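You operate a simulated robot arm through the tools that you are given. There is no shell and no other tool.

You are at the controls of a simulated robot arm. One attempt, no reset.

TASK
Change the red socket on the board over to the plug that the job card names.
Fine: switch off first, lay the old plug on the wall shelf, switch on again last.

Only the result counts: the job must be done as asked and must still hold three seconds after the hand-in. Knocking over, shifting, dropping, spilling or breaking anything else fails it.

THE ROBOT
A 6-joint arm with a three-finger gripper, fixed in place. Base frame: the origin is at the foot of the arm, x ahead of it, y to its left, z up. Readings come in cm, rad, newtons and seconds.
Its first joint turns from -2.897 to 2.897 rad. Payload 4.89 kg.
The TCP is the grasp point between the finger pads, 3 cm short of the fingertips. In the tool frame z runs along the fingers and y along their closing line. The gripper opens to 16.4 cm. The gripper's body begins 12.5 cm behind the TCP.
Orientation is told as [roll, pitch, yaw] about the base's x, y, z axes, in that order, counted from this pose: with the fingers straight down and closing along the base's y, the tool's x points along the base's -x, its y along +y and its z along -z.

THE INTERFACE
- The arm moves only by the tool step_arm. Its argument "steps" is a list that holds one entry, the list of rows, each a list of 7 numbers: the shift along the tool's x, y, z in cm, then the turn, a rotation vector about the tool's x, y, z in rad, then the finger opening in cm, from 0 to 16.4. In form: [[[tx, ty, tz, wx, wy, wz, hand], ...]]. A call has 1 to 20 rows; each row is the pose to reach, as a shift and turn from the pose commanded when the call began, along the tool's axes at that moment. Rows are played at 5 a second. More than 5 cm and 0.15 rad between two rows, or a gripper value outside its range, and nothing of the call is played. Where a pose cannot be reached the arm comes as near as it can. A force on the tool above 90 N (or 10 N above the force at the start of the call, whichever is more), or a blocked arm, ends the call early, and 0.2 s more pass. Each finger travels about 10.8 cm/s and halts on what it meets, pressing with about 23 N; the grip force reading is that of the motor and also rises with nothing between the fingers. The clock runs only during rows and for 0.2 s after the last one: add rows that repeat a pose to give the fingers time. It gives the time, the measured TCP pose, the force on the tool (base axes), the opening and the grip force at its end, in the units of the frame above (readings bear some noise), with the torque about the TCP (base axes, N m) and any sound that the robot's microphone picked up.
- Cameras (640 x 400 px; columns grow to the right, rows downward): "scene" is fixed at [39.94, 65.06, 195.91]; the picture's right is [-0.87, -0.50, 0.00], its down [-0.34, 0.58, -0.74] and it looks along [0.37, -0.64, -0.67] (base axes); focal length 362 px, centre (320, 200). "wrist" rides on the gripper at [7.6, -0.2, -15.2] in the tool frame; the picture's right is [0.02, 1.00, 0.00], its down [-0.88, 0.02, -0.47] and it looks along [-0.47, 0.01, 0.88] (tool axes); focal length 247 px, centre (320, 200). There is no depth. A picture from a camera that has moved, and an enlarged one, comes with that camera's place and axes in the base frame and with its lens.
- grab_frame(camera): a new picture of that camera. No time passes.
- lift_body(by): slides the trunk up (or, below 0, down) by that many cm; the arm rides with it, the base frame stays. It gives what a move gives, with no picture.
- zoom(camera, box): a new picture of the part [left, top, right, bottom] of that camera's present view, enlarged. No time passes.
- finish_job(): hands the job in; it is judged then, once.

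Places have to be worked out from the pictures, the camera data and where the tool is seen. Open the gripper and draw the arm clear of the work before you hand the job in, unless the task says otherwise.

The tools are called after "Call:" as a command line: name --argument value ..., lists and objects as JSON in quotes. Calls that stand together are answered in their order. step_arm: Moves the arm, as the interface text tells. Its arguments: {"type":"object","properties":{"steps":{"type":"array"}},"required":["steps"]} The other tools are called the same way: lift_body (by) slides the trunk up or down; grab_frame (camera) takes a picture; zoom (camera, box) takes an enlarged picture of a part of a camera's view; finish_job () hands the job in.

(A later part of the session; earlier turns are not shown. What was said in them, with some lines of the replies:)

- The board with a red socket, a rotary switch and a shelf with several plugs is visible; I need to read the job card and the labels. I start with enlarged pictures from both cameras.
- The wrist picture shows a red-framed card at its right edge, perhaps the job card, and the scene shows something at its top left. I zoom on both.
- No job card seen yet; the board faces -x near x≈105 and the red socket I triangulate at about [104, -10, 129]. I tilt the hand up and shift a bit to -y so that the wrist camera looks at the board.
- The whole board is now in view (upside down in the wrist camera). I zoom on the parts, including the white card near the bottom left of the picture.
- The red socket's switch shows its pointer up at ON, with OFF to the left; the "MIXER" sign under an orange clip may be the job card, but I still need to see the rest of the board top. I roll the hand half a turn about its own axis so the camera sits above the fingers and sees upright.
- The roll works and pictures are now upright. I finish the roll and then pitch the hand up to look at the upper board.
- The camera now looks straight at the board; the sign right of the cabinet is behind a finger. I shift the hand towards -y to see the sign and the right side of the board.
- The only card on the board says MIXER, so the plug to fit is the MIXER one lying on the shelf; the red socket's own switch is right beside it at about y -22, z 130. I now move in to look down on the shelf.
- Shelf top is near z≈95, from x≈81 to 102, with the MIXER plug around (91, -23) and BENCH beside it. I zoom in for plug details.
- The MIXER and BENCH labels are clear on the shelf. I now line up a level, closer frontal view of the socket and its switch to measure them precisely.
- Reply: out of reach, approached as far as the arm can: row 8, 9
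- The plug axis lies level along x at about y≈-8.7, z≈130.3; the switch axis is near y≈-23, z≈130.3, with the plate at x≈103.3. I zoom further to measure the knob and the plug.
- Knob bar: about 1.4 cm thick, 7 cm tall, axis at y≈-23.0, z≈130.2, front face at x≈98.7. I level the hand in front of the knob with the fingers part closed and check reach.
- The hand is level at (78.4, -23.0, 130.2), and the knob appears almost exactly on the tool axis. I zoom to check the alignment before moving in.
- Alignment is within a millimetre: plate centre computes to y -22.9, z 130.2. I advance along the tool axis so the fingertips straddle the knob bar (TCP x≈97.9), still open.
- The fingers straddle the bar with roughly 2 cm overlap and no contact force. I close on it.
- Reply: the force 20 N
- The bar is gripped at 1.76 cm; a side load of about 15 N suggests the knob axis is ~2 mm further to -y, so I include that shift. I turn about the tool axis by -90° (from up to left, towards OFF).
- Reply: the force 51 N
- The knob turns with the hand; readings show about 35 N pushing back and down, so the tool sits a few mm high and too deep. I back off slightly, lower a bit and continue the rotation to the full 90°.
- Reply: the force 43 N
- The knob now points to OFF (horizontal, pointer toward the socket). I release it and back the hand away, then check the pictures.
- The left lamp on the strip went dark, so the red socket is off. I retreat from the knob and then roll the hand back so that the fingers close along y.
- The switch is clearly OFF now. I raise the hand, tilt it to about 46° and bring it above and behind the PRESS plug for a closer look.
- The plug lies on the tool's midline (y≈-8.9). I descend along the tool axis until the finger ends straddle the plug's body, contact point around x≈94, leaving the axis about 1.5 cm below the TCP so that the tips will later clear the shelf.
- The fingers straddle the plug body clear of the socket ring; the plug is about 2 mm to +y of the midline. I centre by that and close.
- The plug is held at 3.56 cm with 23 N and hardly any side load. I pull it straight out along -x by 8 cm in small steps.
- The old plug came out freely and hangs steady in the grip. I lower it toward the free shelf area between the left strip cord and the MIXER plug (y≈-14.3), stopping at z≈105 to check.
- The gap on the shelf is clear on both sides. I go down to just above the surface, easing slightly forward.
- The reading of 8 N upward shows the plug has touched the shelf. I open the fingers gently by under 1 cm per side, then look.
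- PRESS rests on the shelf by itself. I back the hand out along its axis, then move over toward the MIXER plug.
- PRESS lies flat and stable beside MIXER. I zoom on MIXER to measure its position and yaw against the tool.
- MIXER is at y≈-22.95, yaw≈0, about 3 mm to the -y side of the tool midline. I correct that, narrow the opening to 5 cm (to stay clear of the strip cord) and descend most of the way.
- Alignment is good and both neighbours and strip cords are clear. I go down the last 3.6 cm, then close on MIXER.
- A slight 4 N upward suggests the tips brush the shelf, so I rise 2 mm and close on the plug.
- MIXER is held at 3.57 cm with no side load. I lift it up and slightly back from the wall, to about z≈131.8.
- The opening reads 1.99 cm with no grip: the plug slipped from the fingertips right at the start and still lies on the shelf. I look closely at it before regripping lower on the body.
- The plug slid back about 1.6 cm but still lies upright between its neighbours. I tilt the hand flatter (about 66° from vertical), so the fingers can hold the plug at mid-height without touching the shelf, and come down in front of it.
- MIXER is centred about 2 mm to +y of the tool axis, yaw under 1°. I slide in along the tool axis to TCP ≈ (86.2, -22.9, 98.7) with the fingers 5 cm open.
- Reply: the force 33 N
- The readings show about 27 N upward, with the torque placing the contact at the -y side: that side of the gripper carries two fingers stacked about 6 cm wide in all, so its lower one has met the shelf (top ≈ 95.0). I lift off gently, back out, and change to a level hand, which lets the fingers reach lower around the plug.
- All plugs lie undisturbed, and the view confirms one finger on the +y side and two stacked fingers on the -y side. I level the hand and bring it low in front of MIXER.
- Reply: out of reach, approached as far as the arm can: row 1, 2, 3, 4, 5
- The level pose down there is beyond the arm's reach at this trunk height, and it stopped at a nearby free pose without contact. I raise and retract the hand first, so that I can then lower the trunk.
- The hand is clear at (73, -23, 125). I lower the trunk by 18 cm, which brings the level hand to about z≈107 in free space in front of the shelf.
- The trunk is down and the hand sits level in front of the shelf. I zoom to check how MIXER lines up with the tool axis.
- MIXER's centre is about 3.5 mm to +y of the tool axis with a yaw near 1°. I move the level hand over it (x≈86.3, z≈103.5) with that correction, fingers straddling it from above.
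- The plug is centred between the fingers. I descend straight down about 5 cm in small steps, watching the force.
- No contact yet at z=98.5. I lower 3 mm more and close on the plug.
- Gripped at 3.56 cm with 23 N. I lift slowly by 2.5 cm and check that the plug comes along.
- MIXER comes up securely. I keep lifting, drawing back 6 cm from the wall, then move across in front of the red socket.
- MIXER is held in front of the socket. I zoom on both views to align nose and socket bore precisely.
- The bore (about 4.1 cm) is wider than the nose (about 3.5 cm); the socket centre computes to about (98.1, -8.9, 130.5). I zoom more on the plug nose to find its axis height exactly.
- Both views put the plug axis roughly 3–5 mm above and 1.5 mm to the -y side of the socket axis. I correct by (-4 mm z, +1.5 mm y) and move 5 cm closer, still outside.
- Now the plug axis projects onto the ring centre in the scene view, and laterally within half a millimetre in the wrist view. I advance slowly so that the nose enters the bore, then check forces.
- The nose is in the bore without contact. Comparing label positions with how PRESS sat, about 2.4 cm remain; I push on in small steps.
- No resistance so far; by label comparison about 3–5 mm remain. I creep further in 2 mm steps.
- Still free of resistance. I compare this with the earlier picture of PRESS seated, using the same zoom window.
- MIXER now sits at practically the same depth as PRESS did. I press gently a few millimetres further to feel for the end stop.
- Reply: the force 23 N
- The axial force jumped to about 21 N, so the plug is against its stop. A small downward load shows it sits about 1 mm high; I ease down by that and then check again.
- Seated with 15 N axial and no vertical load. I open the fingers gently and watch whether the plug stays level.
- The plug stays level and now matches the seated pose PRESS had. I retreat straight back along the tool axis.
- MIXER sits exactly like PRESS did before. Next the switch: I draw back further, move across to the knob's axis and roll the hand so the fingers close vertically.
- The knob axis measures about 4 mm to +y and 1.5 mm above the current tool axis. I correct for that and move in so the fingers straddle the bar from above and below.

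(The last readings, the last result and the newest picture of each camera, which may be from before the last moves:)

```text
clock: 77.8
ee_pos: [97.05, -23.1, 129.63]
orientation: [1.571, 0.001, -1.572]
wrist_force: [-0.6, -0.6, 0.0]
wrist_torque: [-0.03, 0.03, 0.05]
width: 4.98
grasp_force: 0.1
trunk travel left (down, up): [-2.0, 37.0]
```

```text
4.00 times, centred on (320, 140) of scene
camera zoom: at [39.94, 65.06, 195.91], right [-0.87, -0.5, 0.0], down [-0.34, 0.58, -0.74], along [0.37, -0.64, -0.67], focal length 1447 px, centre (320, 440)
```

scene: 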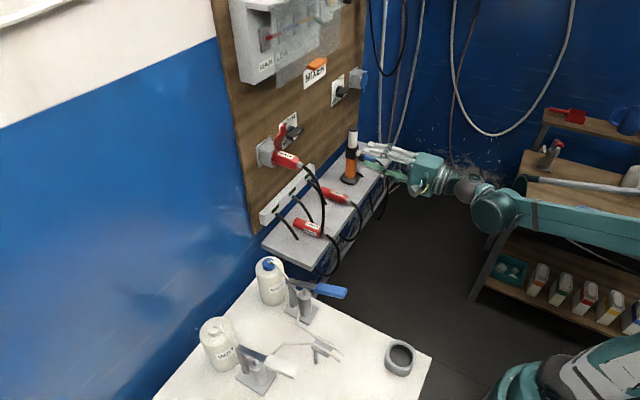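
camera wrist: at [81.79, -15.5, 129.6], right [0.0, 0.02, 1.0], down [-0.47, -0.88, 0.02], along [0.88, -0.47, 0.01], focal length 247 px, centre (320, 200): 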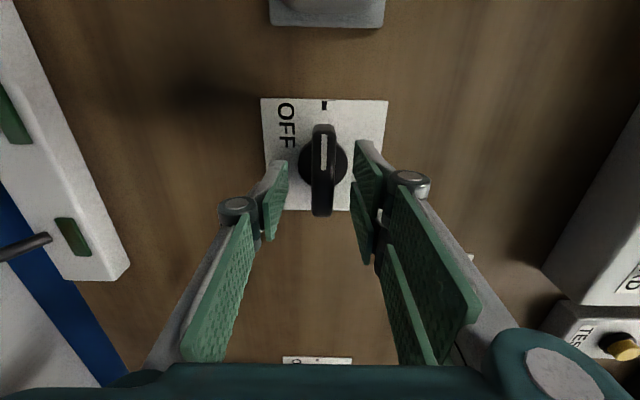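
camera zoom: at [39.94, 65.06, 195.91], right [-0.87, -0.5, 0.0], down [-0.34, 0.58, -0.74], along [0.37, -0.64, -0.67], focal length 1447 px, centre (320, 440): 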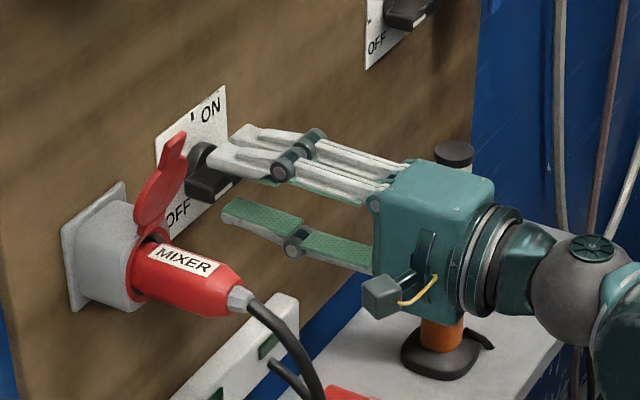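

The bar sits about 2–3 mm above the tool axis. I correct that, go 4 mm deeper and close on it.

Call:
step_arm --steps '[[[0.15, 0.25, 0.4, 0, 0, 0, 5], [0.15, 0.25, 0.4, 0, 0, 0, 3.5], [0.15, 0.25, 0.4, 0, 0, 0, 2.2], [0.15, 0.25, 0.4, 0, 0, 0, 1.2], [0.15, 0.25, 0.4, 0, 0, 0, 0.8], [0.15, 0.25, 0.4, 0, 0, 0, 0.8]]]'

Call:
zoom --camera "wrist" --box '[220, 60, 420, 260]'

```text
clock: 79.2
ee_pos: [97.42, -22.98, 130.0]
orientation: [1.568, 0.001, -1.57]
wrist_force: [-19.6, 4.8, -42.9]
wrist_torque: [-0.01, 1.14, -0.04]
width: 1.79
grasp_force: 44.7
trunk travel left (down, up): [-2.0, 37.0]
```

```text
2.00 times, centred on (320, 160) of wrist
camera zoom: at [82.27, -15.33, 129.87], right [0.0, 0.02, 1.0], down [-0.47, -0.88, 0.02], along [0.88, -0.47, 0.01], focal length 494 px, centre (320, 280)
```

zoom: 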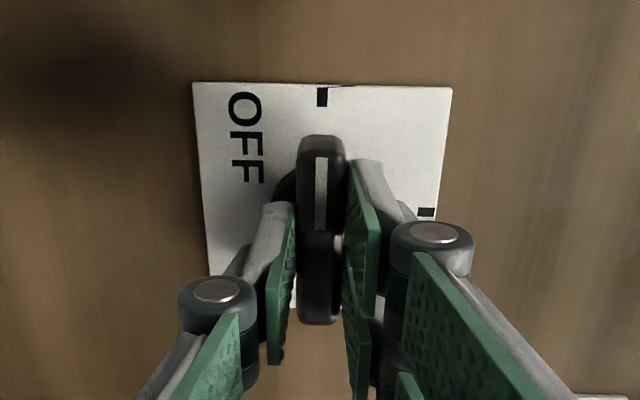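

The bar is gripped, but -43 N in z says I sit about 2 mm too high. I ease down by that before turning.

Call:
step_arm --steps '[[[0, -0.1, 0, 0, 0, 0, 0.8], [0, -0.18, 0, 0, 0, 0, 0.8], [0, -0.18, 0, 0, 0, 0, 0.8]]]'

```text
clock: 80.0
ee_pos: [97.62, -23.11, 129.93]
orientation: [1.572, 0.002, -1.574]
wrist_force: [-42.1, -2.6, -47.0]
wrist_torque: [0.03, 1.4, -0.38]
width: 1.75
grasp_force: 44.5
trunk travel left (down, up): [-2.0, 37.0]
```

The load is about -42 N in x and -47 N in z acting at the fingertips, so the tips seem to press on the knob's hub. I back off 4 mm along the axis.

Call:
step_arm --steps '[[[0, 0, -0.2, 0, 0, 0, 0.8], [0, 0, -0.4, 0, 0, 0, 0.8], [0, 0, -0.4, 0, 0, 0, 0.8]]]'

Call:
zoom --camera "scene" --box '[260, 100, 340, 160]'

```text
clock: 80.8
ee_pos: [97.42, -22.97, 130.06]
orientation: [1.569, 0.001, -1.572]
wrist_force: [16.4, -15.8, -20.6]
wrist_torque: [-0.01, 0.54, -0.67]
width: 1.8
grasp_force: 45.1
trunk travel left (down, up): [-2.0, 37.0]
```

```text
6.67 times, centred on (300, 130) of scene
camera zoom: at [39.94, 65.06, 195.91], right [-0.87, -0.5, 0.0], down [-0.34, 0.58, -0.74], along [0.37, -0.64, -0.67], focal length 2412 px, centre (453, 667)
```

zoom: 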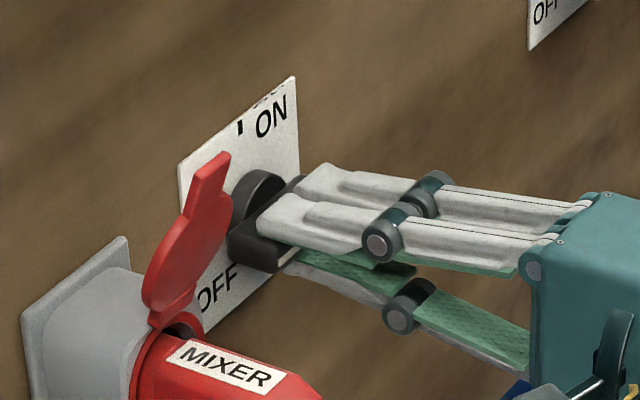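

Loads have dropped to about 20 N. I begin turning the knob toward ON (+ about the tool axis), first half of the way.

Call:
step_arm --steps '[[[0, -0.08, 0, 0, 0, 0.1, 0.8], [0, -0.08, 0, 0, 0, 0.25, 0.8], [0, -0.08, 0, 0, 0, 0.4, 0.8], [0, -0.08, 0, 0, 0, 0.55, 0.8], [0, -0.08, 0, 0, 0, 0.7, 0.8], [0, -0.08, 0, 0, 0, 0.8, 0.8]]]'

Call:
grab_frame --camera "wrist"

```text
clock: 82.2
ee_pos: [97.51, -22.94, 130.0]
orientation: [1.568, 0.803, -1.572]
wrist_force: [28.7, -22.9, 18.8]
wrist_torque: [0.02, 0.03, -1.01]
width: 1.79
grasp_force: 44.7
trunk travel left (down, up): [-2.0, 37.0]
```

```text
taken
camera wrist: at [82.29, -17.53, 135.4], right [0.0, -0.7, 0.71], down [-0.47, -0.62, -0.62], along [0.88, -0.34, -0.33], focal length 247 px, centre (320, 200)
```

wrist: 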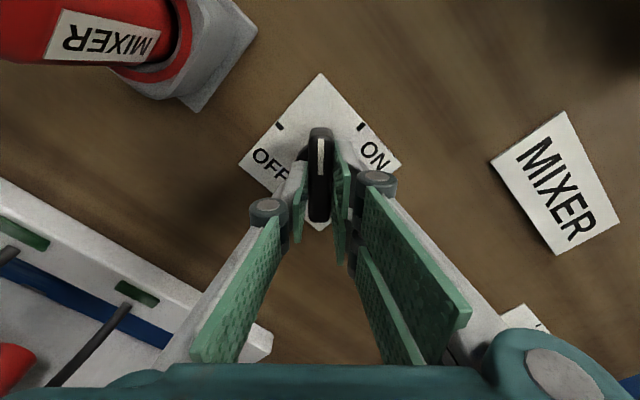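

The knob follows; moderate loads. I continue the remaining 0.77 rad to ON with a 1 mm correction.

Call:
step_arm --steps '[[[0, 0.1, 0, 0, 0, 0.1, 0.8], [0, 0.1, 0, 0, 0, 0.25, 0.8], [0, 0.1, 0, 0, 0, 0.4, 0.8], [0, 0.1, 0, 0, 0, 0.55, 0.8], [0, 0.1, 0, 0, 0, 0.7, 0.8], [0, 0.1, 0, 0, 0, 0.78, 0.8], [0, 0.1, 0, 0, 0, 0.78, 0.8]]]'

Call:
grab_frame --camera "wrist"

Call:
zoom --camera "scene" --box '[240, 110, 400, 270]'

```text
clock: 83.8
ee_pos: [97.56, -23.03, 130.02]
orientation: [-1.505, 1.559, 1.636]
wrist_force: [32.1, -16.6, 18.7]
wrist_torque: [-0.66, -0.46, -0.36]
width: 1.76
grasp_force: 44.9
trunk travel left (down, up): [-2.0, 37.0]
```

```text
taken
camera wrist: at [82.28, -22.9, 137.66], right [0.0, -1.0, 0.01], down [-0.47, -0.01, -0.88], along [0.88, 0.0, -0.47], focal length 247 px, centre (320, 200)
```

wrist: 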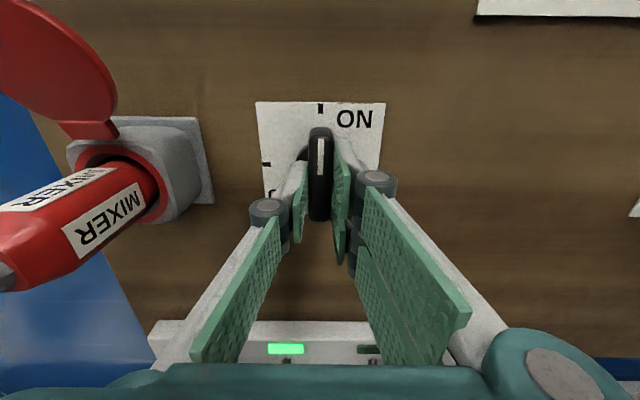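

```text
2.50 times, centred on (320, 190) of scene
camera zoom: at [39.94, 65.06, 195.91], right [-0.87, -0.5, 0.0], down [-0.34, 0.58, -0.74], along [0.37, -0.64, -0.67], focal length 904 px, centre (320, 225)
```

zoom: 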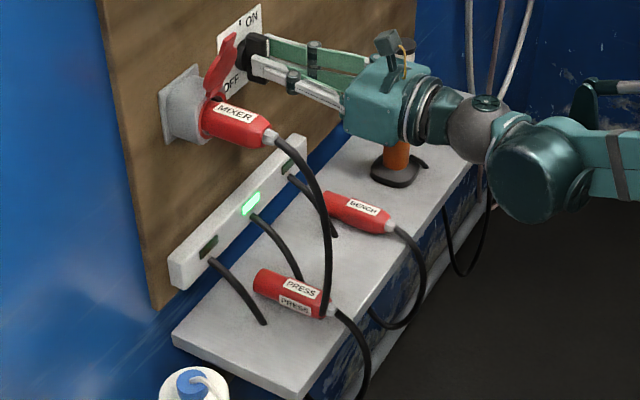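

The middle lamp, MIXER's, now glows green and the knob points up at ON. I release the knob and check it holds.

Call:
step_arm --steps '[[[0, 0, 0, 0, 0, 0, 2.2], [0, 0, 0, 0, 0, 0, 3], [0, 0, 0, 0, 0, 0, 4], [0, 0, 0, 0, 0, 0, 5], [0, 0, 0, 0, 0, 0, 5]]]'

Call:
zoom --camera "wrist" --box '[220, 60, 420, 260]'

```text
clock: 85.0
ee_pos: [97.38, -22.98, 130.1]
orientation: [-1.554, 1.559, 1.587]
wrist_force: [0.7, -0.9, 1.2]
wrist_torque: [0.02, 0.0, -0.02]
width: 5.02
grasp_force: 0.2
trunk travel left (down, up): [-2.0, 37.0]
```

```text
2.00 times, centred on (320, 160) of wrist
camera zoom: at [82.16, -22.81, 137.69], right [0.0, -1.0, 0.01], down [-0.47, -0.01, -0.88], along [0.88, -0.01, -0.47], focal length 494 px, centre (320, 280)
```

zoom: 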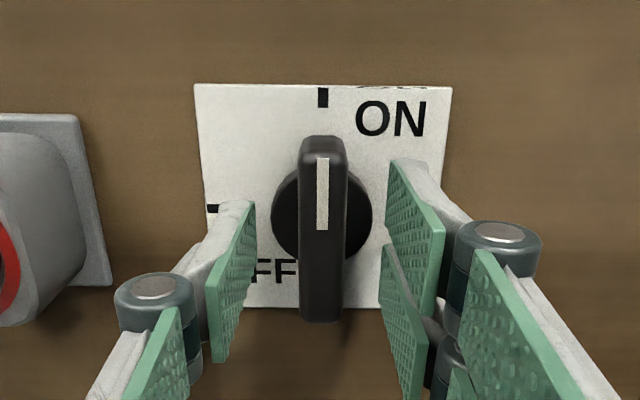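

The knob stays at ON with the fingers clear. I draw the hand straight back and well away from the board, opening the gripper, then make a final check.

Call:
step_arm --steps '[[[0, 0, -2, 0, 0, 0, 5], [0, 0, -5, 0, 0, 0, 5], [0, 0, -9, 0, 0, 0, 5], [0, 0, -13, 0, 0, 0, 6], [0, 0, -17, 0, 0, 0, 7], [0, 0, -21, 0, 0, 0, 8], [0, 0, -25, 0, 0, 0, 9], [0, 0, -29, 0, 0, 0, 10], [0, 0, -32, 0, 0, 0, 10], [0, 0, -32, 0, 0, 0, 10]]]'

Call:
grab_frame --camera "wrist"

Call:
grab_frame --camera "scene"

Call:
zoom --camera "scene" --box '[240, 110, 400, 270]'

```text
clock: 87.2
ee_pos: [65.38, -22.82, 129.9]
orientation: [-1.535, 1.56, 1.606]
wrist_force: [-0.7, 1.1, 0.3]
wrist_torque: [-0.03, -0.04, 0.0]
width: 9.99
grasp_force: 0.0
trunk travel left (down, up): [-2.0, 37.0]
```

```text
taken
camera wrist: at [50.09, -22.82, 137.6], right [0.0, -1.0, 0.01], down [-0.47, -0.01, -0.88], along [0.88, -0.01, -0.47], focal length 247 px, centre (320, 200)
```

wrist: 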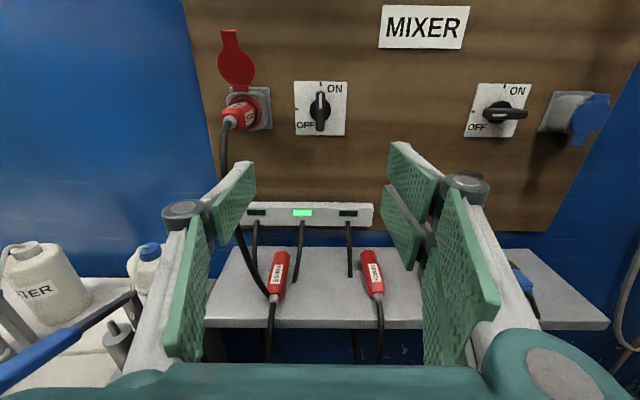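

```text
taken
```

scene: 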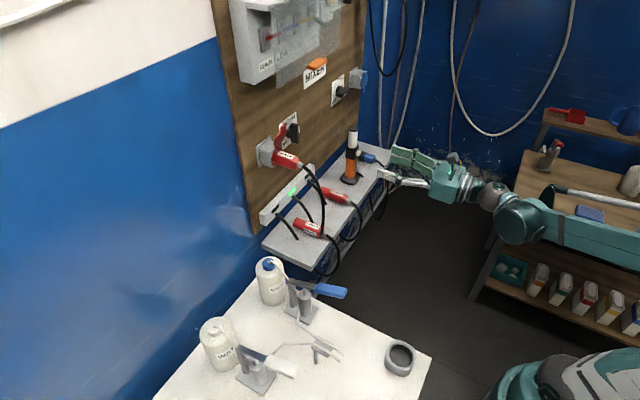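

```text
2.50 times, centred on (320, 190) of scene
camera zoom: at [39.94, 65.06, 195.91], right [-0.87, -0.5, 0.0], down [-0.34, 0.58, -0.74], along [0.37, -0.64, -0.67], focal length 904 px, centre (320, 225)
```

zoom: 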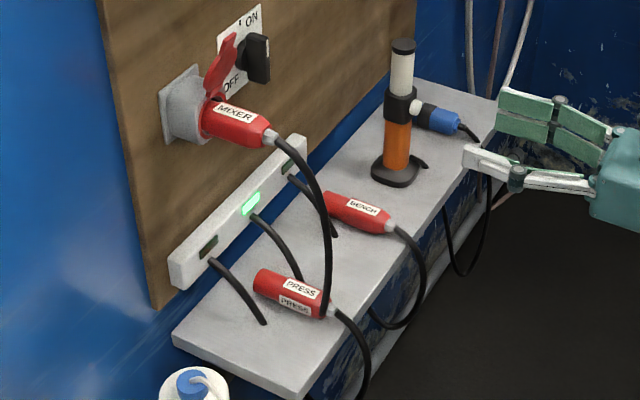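

Final check: MIXER is seated level in the red socket, its lamp is lit and the switch is ON. PRESS lies flat on the wall shelf, BENCH, the torch and the other switch are unchanged, and the arm is clear with the gripper open. I hand the job in.

Call:
finish_job

```text
The job is handed in.
```

The red socket now has the MIXER plug in it, as the card on the board asks. I handed the job in; the verdict did not come back to me.

- **Switching:** I turned the red socket's switch off before touching any plug, and its strip lamp went dark. I turned it back on last, and the middle lamp, MIXER's, lit green.
- **Old plug:** PRESS came out cleanly and lies flat on the wall shelf, beside where MIXER had been.
- **New plug:** MIXER is pushed home against its stop, level and at the same depth PRESS had.
- **A slip on the way:** my first grip on MIXER failed. It stayed on the shelf but slid back about 1.6 cm before I regripped it. During the retry, one finger also pressed the shelf at about 27 N.

In the last pictures BENCH, the torch, the other switch and the rest of the board looked unchanged. The arm is back from the board with the gripper open, and I left the trunk 18 cm lower than it started.
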